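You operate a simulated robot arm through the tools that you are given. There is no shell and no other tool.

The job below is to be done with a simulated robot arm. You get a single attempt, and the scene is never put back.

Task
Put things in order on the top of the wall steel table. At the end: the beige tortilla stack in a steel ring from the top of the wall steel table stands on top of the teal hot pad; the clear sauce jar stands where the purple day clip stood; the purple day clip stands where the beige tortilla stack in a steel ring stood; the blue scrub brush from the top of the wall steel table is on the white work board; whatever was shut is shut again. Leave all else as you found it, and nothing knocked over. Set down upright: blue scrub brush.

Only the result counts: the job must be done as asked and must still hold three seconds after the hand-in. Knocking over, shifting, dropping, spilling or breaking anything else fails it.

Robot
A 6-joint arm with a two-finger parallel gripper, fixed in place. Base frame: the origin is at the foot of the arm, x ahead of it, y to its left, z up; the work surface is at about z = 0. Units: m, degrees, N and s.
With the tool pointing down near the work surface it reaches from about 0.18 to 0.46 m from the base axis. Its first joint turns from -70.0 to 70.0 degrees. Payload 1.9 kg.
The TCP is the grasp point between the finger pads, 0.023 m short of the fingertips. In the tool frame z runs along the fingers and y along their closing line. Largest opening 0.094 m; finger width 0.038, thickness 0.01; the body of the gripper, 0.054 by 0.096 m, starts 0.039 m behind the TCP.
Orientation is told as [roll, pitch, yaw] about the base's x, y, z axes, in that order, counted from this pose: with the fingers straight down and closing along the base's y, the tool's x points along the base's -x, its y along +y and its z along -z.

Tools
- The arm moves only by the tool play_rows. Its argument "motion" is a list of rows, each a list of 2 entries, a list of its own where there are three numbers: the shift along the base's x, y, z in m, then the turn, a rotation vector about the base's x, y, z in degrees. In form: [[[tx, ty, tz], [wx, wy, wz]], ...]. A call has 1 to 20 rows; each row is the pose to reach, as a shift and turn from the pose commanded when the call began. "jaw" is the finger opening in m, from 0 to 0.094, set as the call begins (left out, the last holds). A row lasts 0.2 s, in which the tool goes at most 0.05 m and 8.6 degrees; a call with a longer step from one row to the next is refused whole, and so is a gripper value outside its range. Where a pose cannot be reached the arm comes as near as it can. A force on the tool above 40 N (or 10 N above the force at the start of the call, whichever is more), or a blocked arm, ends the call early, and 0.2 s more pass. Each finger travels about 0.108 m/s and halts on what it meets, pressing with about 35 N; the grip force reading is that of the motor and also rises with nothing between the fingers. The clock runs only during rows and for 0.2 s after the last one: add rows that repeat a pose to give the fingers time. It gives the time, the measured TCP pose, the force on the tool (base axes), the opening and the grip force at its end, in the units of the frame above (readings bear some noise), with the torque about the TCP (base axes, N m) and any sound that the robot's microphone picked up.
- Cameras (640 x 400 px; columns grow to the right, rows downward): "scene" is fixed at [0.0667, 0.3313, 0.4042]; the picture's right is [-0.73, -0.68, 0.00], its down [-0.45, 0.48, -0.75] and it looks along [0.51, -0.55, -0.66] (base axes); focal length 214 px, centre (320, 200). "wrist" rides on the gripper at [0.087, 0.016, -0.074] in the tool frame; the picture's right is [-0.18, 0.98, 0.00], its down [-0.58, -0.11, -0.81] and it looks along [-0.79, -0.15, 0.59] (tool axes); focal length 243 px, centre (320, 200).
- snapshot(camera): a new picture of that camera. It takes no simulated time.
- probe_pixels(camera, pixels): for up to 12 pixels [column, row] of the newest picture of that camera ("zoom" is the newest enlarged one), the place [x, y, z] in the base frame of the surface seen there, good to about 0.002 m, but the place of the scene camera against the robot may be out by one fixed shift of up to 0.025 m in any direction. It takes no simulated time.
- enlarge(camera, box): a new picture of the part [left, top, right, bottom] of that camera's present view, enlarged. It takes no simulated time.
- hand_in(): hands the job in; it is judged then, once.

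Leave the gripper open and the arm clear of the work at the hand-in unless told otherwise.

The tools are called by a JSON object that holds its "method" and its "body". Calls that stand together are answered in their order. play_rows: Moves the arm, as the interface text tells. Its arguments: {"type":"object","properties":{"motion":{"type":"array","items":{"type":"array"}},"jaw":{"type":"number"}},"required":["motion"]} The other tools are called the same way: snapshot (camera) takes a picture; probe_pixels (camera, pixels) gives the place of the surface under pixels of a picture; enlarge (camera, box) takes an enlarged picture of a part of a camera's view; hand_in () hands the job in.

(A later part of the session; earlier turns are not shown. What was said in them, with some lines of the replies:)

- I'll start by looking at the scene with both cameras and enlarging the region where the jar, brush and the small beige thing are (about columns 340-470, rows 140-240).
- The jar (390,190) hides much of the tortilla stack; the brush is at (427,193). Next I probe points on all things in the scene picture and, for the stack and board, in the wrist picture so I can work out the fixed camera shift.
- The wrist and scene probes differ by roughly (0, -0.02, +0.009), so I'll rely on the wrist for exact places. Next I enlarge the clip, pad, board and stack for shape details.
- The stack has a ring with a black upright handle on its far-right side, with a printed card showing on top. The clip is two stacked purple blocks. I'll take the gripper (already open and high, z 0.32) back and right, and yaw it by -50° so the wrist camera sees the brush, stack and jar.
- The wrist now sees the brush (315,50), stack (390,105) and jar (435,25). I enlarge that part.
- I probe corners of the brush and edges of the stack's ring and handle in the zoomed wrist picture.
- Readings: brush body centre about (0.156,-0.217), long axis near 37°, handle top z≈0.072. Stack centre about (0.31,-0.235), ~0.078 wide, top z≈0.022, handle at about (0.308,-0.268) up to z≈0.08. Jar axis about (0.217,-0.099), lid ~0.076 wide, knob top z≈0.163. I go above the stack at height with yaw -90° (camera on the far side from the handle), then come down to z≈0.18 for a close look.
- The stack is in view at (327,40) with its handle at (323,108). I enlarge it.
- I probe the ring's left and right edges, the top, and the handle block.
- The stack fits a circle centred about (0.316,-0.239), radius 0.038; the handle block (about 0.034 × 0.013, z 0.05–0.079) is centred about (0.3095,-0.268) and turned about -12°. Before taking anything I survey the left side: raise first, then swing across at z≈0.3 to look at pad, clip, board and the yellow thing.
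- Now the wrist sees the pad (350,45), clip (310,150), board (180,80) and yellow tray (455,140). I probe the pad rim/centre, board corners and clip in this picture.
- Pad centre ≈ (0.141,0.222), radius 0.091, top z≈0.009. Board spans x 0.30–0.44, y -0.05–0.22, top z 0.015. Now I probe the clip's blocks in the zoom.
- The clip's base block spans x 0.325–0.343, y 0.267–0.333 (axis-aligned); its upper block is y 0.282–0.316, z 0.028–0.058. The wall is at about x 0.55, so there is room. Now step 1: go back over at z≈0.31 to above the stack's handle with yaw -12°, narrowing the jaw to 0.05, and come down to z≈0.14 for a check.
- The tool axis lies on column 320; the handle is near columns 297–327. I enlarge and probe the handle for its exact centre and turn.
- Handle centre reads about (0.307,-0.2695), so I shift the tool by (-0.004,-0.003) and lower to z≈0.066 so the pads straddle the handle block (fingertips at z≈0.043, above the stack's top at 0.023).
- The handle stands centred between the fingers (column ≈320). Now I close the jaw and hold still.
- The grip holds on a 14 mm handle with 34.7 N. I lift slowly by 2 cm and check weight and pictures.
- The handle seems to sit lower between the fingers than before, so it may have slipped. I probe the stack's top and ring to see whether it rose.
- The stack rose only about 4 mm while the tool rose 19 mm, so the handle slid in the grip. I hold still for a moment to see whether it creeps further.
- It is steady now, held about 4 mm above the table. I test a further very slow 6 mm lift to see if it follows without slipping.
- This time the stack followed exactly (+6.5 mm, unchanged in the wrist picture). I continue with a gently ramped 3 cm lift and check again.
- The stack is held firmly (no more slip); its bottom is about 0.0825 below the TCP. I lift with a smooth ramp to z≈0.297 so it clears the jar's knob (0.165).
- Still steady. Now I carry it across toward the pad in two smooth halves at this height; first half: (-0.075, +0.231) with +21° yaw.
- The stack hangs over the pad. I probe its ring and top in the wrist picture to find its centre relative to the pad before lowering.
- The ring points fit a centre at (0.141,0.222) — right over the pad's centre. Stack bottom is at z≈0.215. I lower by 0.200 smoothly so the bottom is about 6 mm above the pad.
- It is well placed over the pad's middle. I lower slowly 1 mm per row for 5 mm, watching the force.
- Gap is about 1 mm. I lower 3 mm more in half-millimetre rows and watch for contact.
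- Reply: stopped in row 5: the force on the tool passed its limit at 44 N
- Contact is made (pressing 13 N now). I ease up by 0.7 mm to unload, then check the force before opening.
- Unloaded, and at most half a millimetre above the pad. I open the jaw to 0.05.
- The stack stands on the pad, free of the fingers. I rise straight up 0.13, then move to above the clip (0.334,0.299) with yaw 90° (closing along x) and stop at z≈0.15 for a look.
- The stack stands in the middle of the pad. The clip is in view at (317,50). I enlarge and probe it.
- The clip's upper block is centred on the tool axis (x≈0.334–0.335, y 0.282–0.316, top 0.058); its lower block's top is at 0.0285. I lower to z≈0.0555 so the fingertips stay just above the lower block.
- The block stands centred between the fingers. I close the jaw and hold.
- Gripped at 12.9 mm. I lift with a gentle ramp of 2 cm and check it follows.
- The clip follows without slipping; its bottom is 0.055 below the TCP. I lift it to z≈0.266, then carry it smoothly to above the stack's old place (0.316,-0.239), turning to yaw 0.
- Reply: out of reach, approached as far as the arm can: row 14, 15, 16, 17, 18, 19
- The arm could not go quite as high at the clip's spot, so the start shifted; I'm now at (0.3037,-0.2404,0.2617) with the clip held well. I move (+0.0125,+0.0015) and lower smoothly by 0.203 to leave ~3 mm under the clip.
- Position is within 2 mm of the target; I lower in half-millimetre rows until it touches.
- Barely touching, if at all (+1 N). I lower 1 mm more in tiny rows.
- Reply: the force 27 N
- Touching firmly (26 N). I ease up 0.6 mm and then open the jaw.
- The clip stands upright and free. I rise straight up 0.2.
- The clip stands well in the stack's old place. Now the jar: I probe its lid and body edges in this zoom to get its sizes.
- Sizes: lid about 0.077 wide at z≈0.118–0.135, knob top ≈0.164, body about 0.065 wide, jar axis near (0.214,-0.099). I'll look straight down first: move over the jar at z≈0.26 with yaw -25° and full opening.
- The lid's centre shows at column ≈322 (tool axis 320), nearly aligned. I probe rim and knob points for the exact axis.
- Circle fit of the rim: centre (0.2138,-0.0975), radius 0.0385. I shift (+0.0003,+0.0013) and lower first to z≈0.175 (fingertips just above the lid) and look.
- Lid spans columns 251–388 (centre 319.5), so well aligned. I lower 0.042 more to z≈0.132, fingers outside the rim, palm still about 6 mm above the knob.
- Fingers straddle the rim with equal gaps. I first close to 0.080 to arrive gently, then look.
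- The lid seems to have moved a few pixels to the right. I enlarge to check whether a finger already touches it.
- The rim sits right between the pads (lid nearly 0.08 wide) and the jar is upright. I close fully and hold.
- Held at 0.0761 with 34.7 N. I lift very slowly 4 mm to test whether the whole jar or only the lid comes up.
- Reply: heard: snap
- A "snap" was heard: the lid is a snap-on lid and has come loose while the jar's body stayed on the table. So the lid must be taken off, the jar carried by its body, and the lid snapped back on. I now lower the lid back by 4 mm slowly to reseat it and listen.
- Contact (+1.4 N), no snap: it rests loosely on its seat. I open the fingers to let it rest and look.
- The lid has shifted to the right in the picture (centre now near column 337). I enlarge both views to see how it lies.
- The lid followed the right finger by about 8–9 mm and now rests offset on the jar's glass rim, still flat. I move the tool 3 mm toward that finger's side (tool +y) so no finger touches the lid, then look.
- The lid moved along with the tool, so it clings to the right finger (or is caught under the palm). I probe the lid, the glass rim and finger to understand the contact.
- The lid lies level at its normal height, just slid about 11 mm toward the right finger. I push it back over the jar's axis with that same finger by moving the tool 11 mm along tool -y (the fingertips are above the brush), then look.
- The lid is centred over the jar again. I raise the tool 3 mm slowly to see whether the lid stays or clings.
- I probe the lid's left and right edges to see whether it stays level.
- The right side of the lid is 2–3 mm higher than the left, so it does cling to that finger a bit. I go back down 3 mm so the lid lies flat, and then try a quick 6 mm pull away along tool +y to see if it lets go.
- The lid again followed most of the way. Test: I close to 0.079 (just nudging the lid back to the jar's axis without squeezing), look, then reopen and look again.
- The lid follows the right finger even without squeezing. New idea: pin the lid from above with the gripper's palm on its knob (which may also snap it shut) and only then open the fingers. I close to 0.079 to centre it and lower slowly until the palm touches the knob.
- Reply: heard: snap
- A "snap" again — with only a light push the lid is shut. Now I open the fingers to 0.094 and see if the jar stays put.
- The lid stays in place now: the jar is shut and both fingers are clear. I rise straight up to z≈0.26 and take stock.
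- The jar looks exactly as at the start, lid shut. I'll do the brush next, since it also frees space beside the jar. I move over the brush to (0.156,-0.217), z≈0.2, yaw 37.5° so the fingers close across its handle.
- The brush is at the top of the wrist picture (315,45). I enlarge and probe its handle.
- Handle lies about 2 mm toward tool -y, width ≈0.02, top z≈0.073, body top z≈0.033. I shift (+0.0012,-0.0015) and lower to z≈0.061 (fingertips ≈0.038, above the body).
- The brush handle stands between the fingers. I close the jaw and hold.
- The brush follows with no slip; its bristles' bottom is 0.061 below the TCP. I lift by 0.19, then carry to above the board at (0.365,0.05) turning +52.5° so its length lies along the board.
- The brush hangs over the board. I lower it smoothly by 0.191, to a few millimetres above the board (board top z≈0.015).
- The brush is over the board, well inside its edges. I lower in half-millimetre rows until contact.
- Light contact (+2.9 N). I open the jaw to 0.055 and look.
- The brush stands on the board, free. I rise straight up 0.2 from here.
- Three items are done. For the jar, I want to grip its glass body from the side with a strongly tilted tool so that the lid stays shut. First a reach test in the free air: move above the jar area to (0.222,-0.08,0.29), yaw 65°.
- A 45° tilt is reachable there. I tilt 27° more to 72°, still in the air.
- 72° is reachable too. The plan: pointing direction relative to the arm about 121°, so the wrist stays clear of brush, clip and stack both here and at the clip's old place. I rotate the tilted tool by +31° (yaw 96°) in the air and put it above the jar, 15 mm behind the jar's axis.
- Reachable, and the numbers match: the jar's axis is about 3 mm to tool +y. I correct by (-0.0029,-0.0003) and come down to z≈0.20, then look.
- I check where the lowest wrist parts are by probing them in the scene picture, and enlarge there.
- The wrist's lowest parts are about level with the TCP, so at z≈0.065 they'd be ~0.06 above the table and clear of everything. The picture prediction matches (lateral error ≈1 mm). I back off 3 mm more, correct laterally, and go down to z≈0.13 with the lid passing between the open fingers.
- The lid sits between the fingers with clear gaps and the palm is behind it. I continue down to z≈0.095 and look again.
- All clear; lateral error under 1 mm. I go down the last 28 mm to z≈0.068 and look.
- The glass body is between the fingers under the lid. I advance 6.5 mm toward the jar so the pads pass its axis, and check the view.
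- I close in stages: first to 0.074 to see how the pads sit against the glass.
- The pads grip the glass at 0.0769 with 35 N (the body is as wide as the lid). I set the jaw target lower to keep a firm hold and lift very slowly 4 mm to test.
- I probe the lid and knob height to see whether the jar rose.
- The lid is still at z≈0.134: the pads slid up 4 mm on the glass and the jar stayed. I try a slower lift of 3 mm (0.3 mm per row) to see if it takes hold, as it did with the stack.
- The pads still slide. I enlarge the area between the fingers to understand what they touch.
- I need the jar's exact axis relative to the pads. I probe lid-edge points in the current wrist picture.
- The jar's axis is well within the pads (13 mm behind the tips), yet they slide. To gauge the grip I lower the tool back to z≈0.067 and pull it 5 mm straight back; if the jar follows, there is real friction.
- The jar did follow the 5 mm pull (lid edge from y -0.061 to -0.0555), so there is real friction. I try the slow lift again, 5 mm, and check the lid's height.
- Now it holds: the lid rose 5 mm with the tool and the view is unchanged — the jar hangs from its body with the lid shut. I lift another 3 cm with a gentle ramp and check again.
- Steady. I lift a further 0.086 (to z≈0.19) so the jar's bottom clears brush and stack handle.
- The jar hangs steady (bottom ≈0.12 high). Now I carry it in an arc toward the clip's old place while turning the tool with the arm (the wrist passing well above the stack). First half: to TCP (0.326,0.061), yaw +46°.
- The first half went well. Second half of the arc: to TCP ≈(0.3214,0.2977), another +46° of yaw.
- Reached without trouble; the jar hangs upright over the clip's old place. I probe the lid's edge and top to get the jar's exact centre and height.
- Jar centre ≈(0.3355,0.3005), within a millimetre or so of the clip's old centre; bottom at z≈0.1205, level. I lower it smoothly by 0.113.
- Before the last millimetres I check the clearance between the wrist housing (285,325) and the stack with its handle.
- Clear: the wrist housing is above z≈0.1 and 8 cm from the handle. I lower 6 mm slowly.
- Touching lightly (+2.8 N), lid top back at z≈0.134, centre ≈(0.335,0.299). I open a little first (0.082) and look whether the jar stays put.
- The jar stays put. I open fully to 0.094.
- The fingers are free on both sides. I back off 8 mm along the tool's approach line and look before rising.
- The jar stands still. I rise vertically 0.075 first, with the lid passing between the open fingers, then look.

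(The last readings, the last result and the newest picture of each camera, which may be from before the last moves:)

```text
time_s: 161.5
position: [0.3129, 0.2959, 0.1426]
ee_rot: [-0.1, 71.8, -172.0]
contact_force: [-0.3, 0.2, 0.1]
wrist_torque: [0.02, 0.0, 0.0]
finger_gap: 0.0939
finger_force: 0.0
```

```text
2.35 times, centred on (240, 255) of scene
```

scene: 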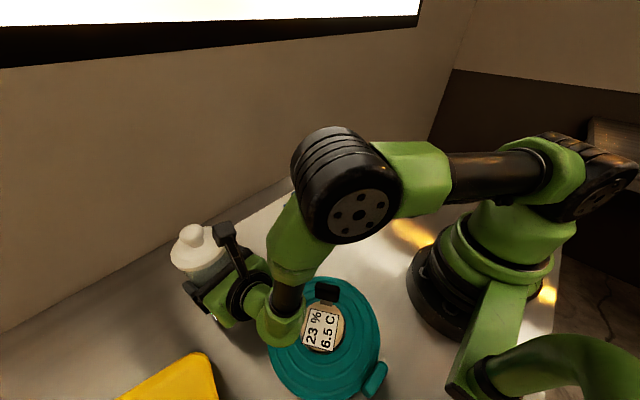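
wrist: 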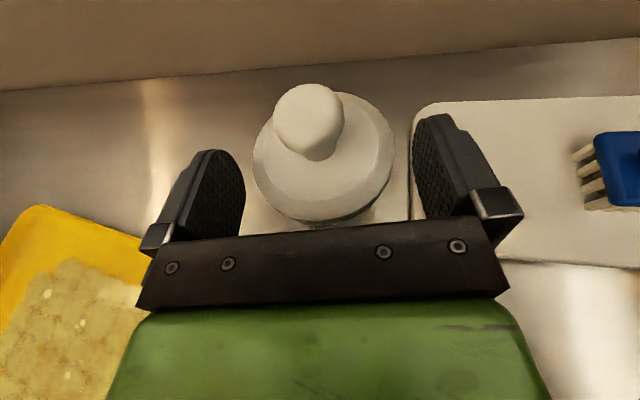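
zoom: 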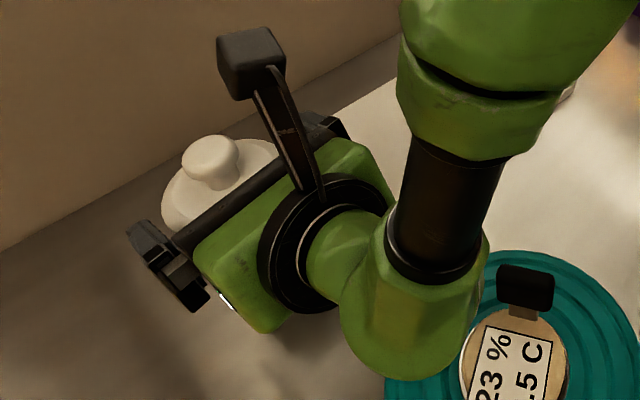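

All good, the jar stands upright with its lid on. I rise another 0.1.

{"method": "play_rows", "body": {"motion": [[[0, 0, 0.008], [0, 0, 0]], [[0, 0, 0.022], [0, 0, 0]], [[0, 0, 0.04], [0, 0, 0]], [[0, 0, 0.06], [0, 0, 0]], [[0, 0, 0.08], [0, 0, 0]], [[0, 0, 0.095], [0, 0, 0]], [[0, 0, 0.1], [0, 0, 0]], [[0, 0, 0.1], [0, 0, 0]]]}}

{"method": "snapshot", "body": {"camera": "wrist"}}

{"method": "snapshot", "body": {"camera": "scene"}}

```text
time_s: 163.3
position: [0.3124, 0.2973, 0.2436]
ee_rot: [-0.2, 71.9, -172.2]
contact_force: [0.9, 0.0, -0.7]
wrist_torque: [0.01, 0.01, 0.01]
finger_gap: 0.094
finger_force: 0.1
```

```text
taken
```

wrist: 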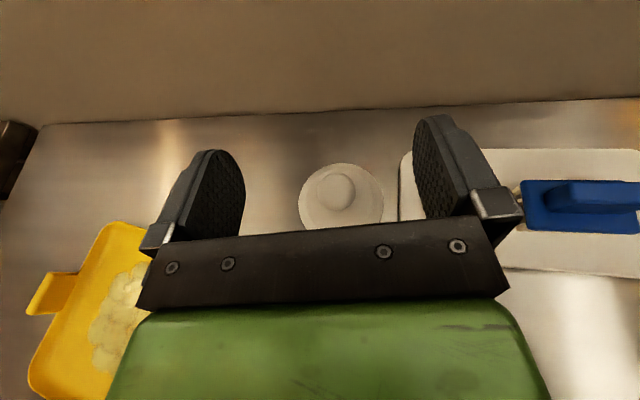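

```text
taken
```

scene: 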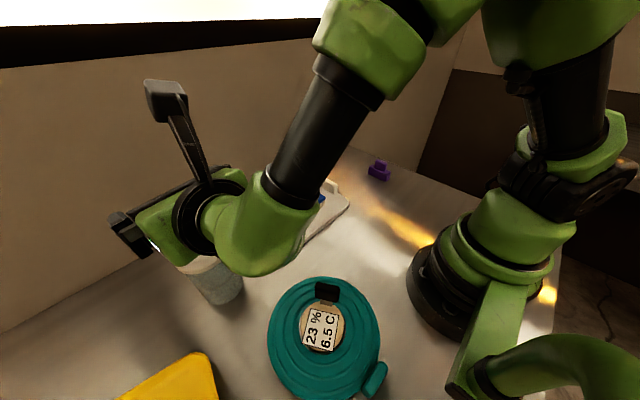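

Now I retrace the arc at this height, away from the jar, back over the now-empty area where it used to stand.

{"method": "play_rows", "body": {"motion": [[[0.0075, -0.0197, 0], [0, 0, -3.8]], [[0.0138, -0.0393, 0], [0, 0, -7.7]], [[0.019, -0.059, 0], [0, 0, -11.5]], [[0.023, -0.0787, 0], [0, 0, -15.3]], [[0.0259, -0.0983, 0], [0, 0, -19.2]], [[0.0276, -0.118, 0], [0, 0, -23]], [[0.0282, -0.1377, 0], [0, 0, -26.8]], [[0.0276, -0.1573, 0], [0, 0, -30.7]], [[0.0259, -0.177, 0], [0, 0, -34.5]], [[0.0231, -0.1967, 0], [0, 0, -38.3]], [[0.0191, -0.2163, 0], [0, 0, -42.2]], [[0.014, -0.236, 0], [0, 0, -46]]]}}

{"method": "play_rows", "body": {"motion": [[[-0.0104, -0.0248, 0.005], [0, 0, -5.75]], [[-0.0219, -0.0476, 0.01], [0, 0, -11.5]], [[-0.0345, -0.0684, 0.015], [0, 0, -17.25]], [[-0.0483, -0.0872, 0.02], [0, 0, -23]], [[-0.0632, -0.104, 0.025], [0, 0, -28.75]], [[-0.0793, -0.1188, 0.03], [0, 0, -34.5]], [[-0.0965, -0.1317, 0.035], [0, 0, -40.25]], [[-0.1148, -0.1425, 0.04], [0, 0, -46]], [[-0.1148, -0.1425, 0.04], [0, 0, -46]]]}}

{"method": "snapshot", "body": {"camera": "scene"}}

{"method": "snapshot", "body": {"camera": "wrist"}}

```text
time_s: 165.9
position: [0.3252, 0.0604, 0.243]
ee_rot: [-0.1, 71.9, 141.6]
contact_force: [0.1, 0.4, 0.5]
wrist_torque: [0.02, 0.01, 0.0]
finger_gap: 0.0938
finger_force: 0.0
```

```text
time_s: 167.9
position: [0.2105, -0.0834, 0.2827]
ee_rot: [-0.2, 71.9, 95.8]
contact_force: [-0.1, -0.4, -0.3]
wrist_torque: [0.0, 0.0, 0.0]
finger_gap: 0.0939
finger_force: 0.0
```

```text
taken
```

scene: 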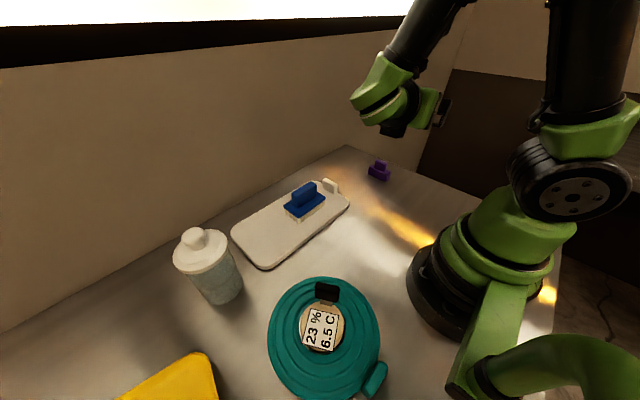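

```text
taken
```

wrist: 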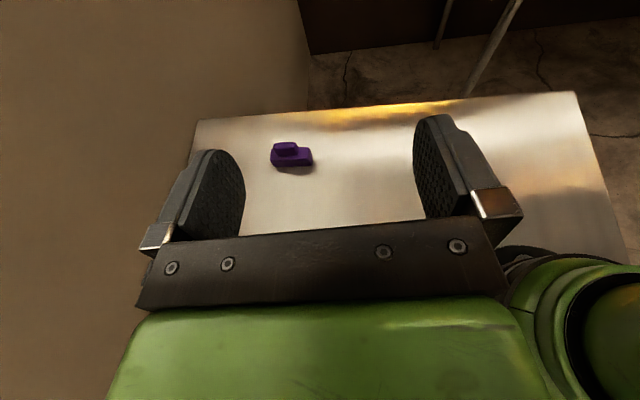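

The arm is clear. I enlarge the final arrangement and probe the jar and clip to verify the places.

{"method": "enlarge", "body": {"camera": "scene", "box": [160, 210, 280, 320]}}

{"method": "probe_pixels", "body": {"camera": "scene", "pixels": [[176, 255], [230, 247], [205, 272], [200, 255], [200, 230], [210, 300], [240, 285], [225, 302], [379, 163], [376, 172], [385, 178], [322, 330]]}}

{"method": "enlarge", "body": {"camera": "scene", "box": [260, 260, 400, 400]}}

{"method": "enlarge", "body": {"camera": "scene", "box": [220, 140, 420, 280]}}

```text
3.64 times, centred on (220, 265) of scene
```

zoom: 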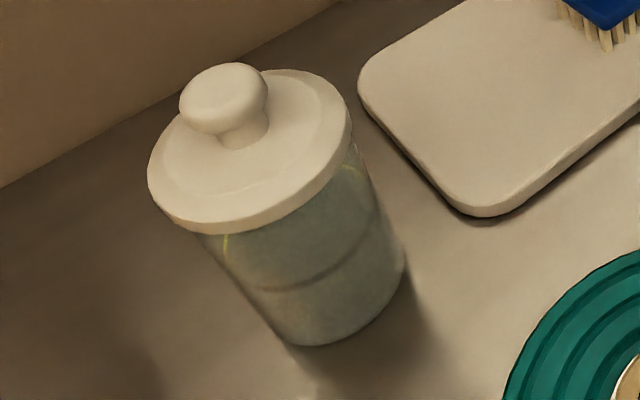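

```text
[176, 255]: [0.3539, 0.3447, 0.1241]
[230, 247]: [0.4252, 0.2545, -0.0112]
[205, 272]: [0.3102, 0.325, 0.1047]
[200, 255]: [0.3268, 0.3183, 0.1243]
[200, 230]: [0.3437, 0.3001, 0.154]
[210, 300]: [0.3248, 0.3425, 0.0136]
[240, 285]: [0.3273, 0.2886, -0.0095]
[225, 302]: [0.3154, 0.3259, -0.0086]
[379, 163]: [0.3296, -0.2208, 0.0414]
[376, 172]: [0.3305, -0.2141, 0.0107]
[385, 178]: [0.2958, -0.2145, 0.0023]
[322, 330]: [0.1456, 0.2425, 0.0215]
```

```text
2.86 times, centred on (330, 330) of scene
```

zoom: 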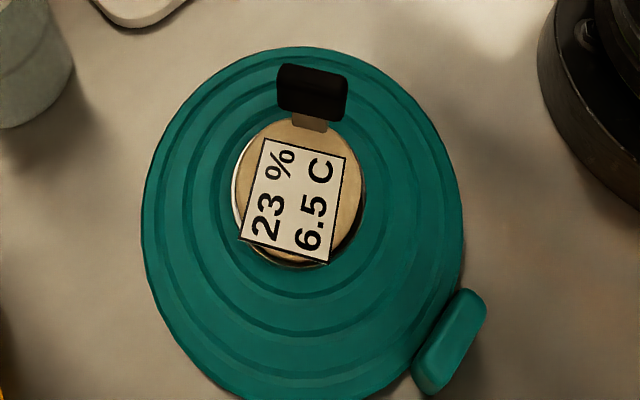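

```text
2.86 times, centred on (320, 210) of scene
```

zoom: 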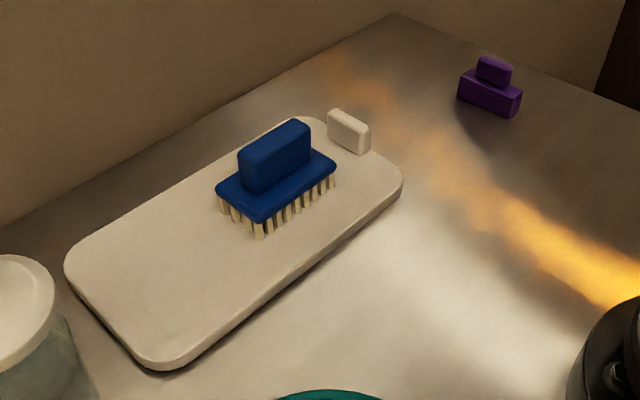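

All checks agree. The stack stands in the middle of the pad, the jar (lid shut) stands at about (0.335,0.299) where the clip was, and the clip stands upright in the stack's old place. The brush is upright on the board. Board, pad and tray have not moved. The gripper is open and the arm is high and clear, so I hand in.

{"method": "hand_in", "body": {}}

```text
The job is handed in.
```

The job is handed in, and my last pictures show everything where you asked:

- **Tortilla stack:** it stands on the teal hot pad, about in the middle.
- **Sauce jar:** it stands where the purple clip was, within about a millimetre by my measurements.
- **Purple clip:** it stands upright where the stack was, within about 2 mm. It is turned 90° from how it lay before.
- **Blue brush:** it stands upright on the white board, bristles down.

The jar's lid snapped loose at first when I tried to lift the jar by it. I pressed it back on until it snapped shut, then carried the jar by its glass body. I heard no further snap, and the lid looked closed at the end.

In the pictures, the board, the pad and the yellow tray had not moved, and nothing was knocked over. The gripper is open and the arm is clear of the table.
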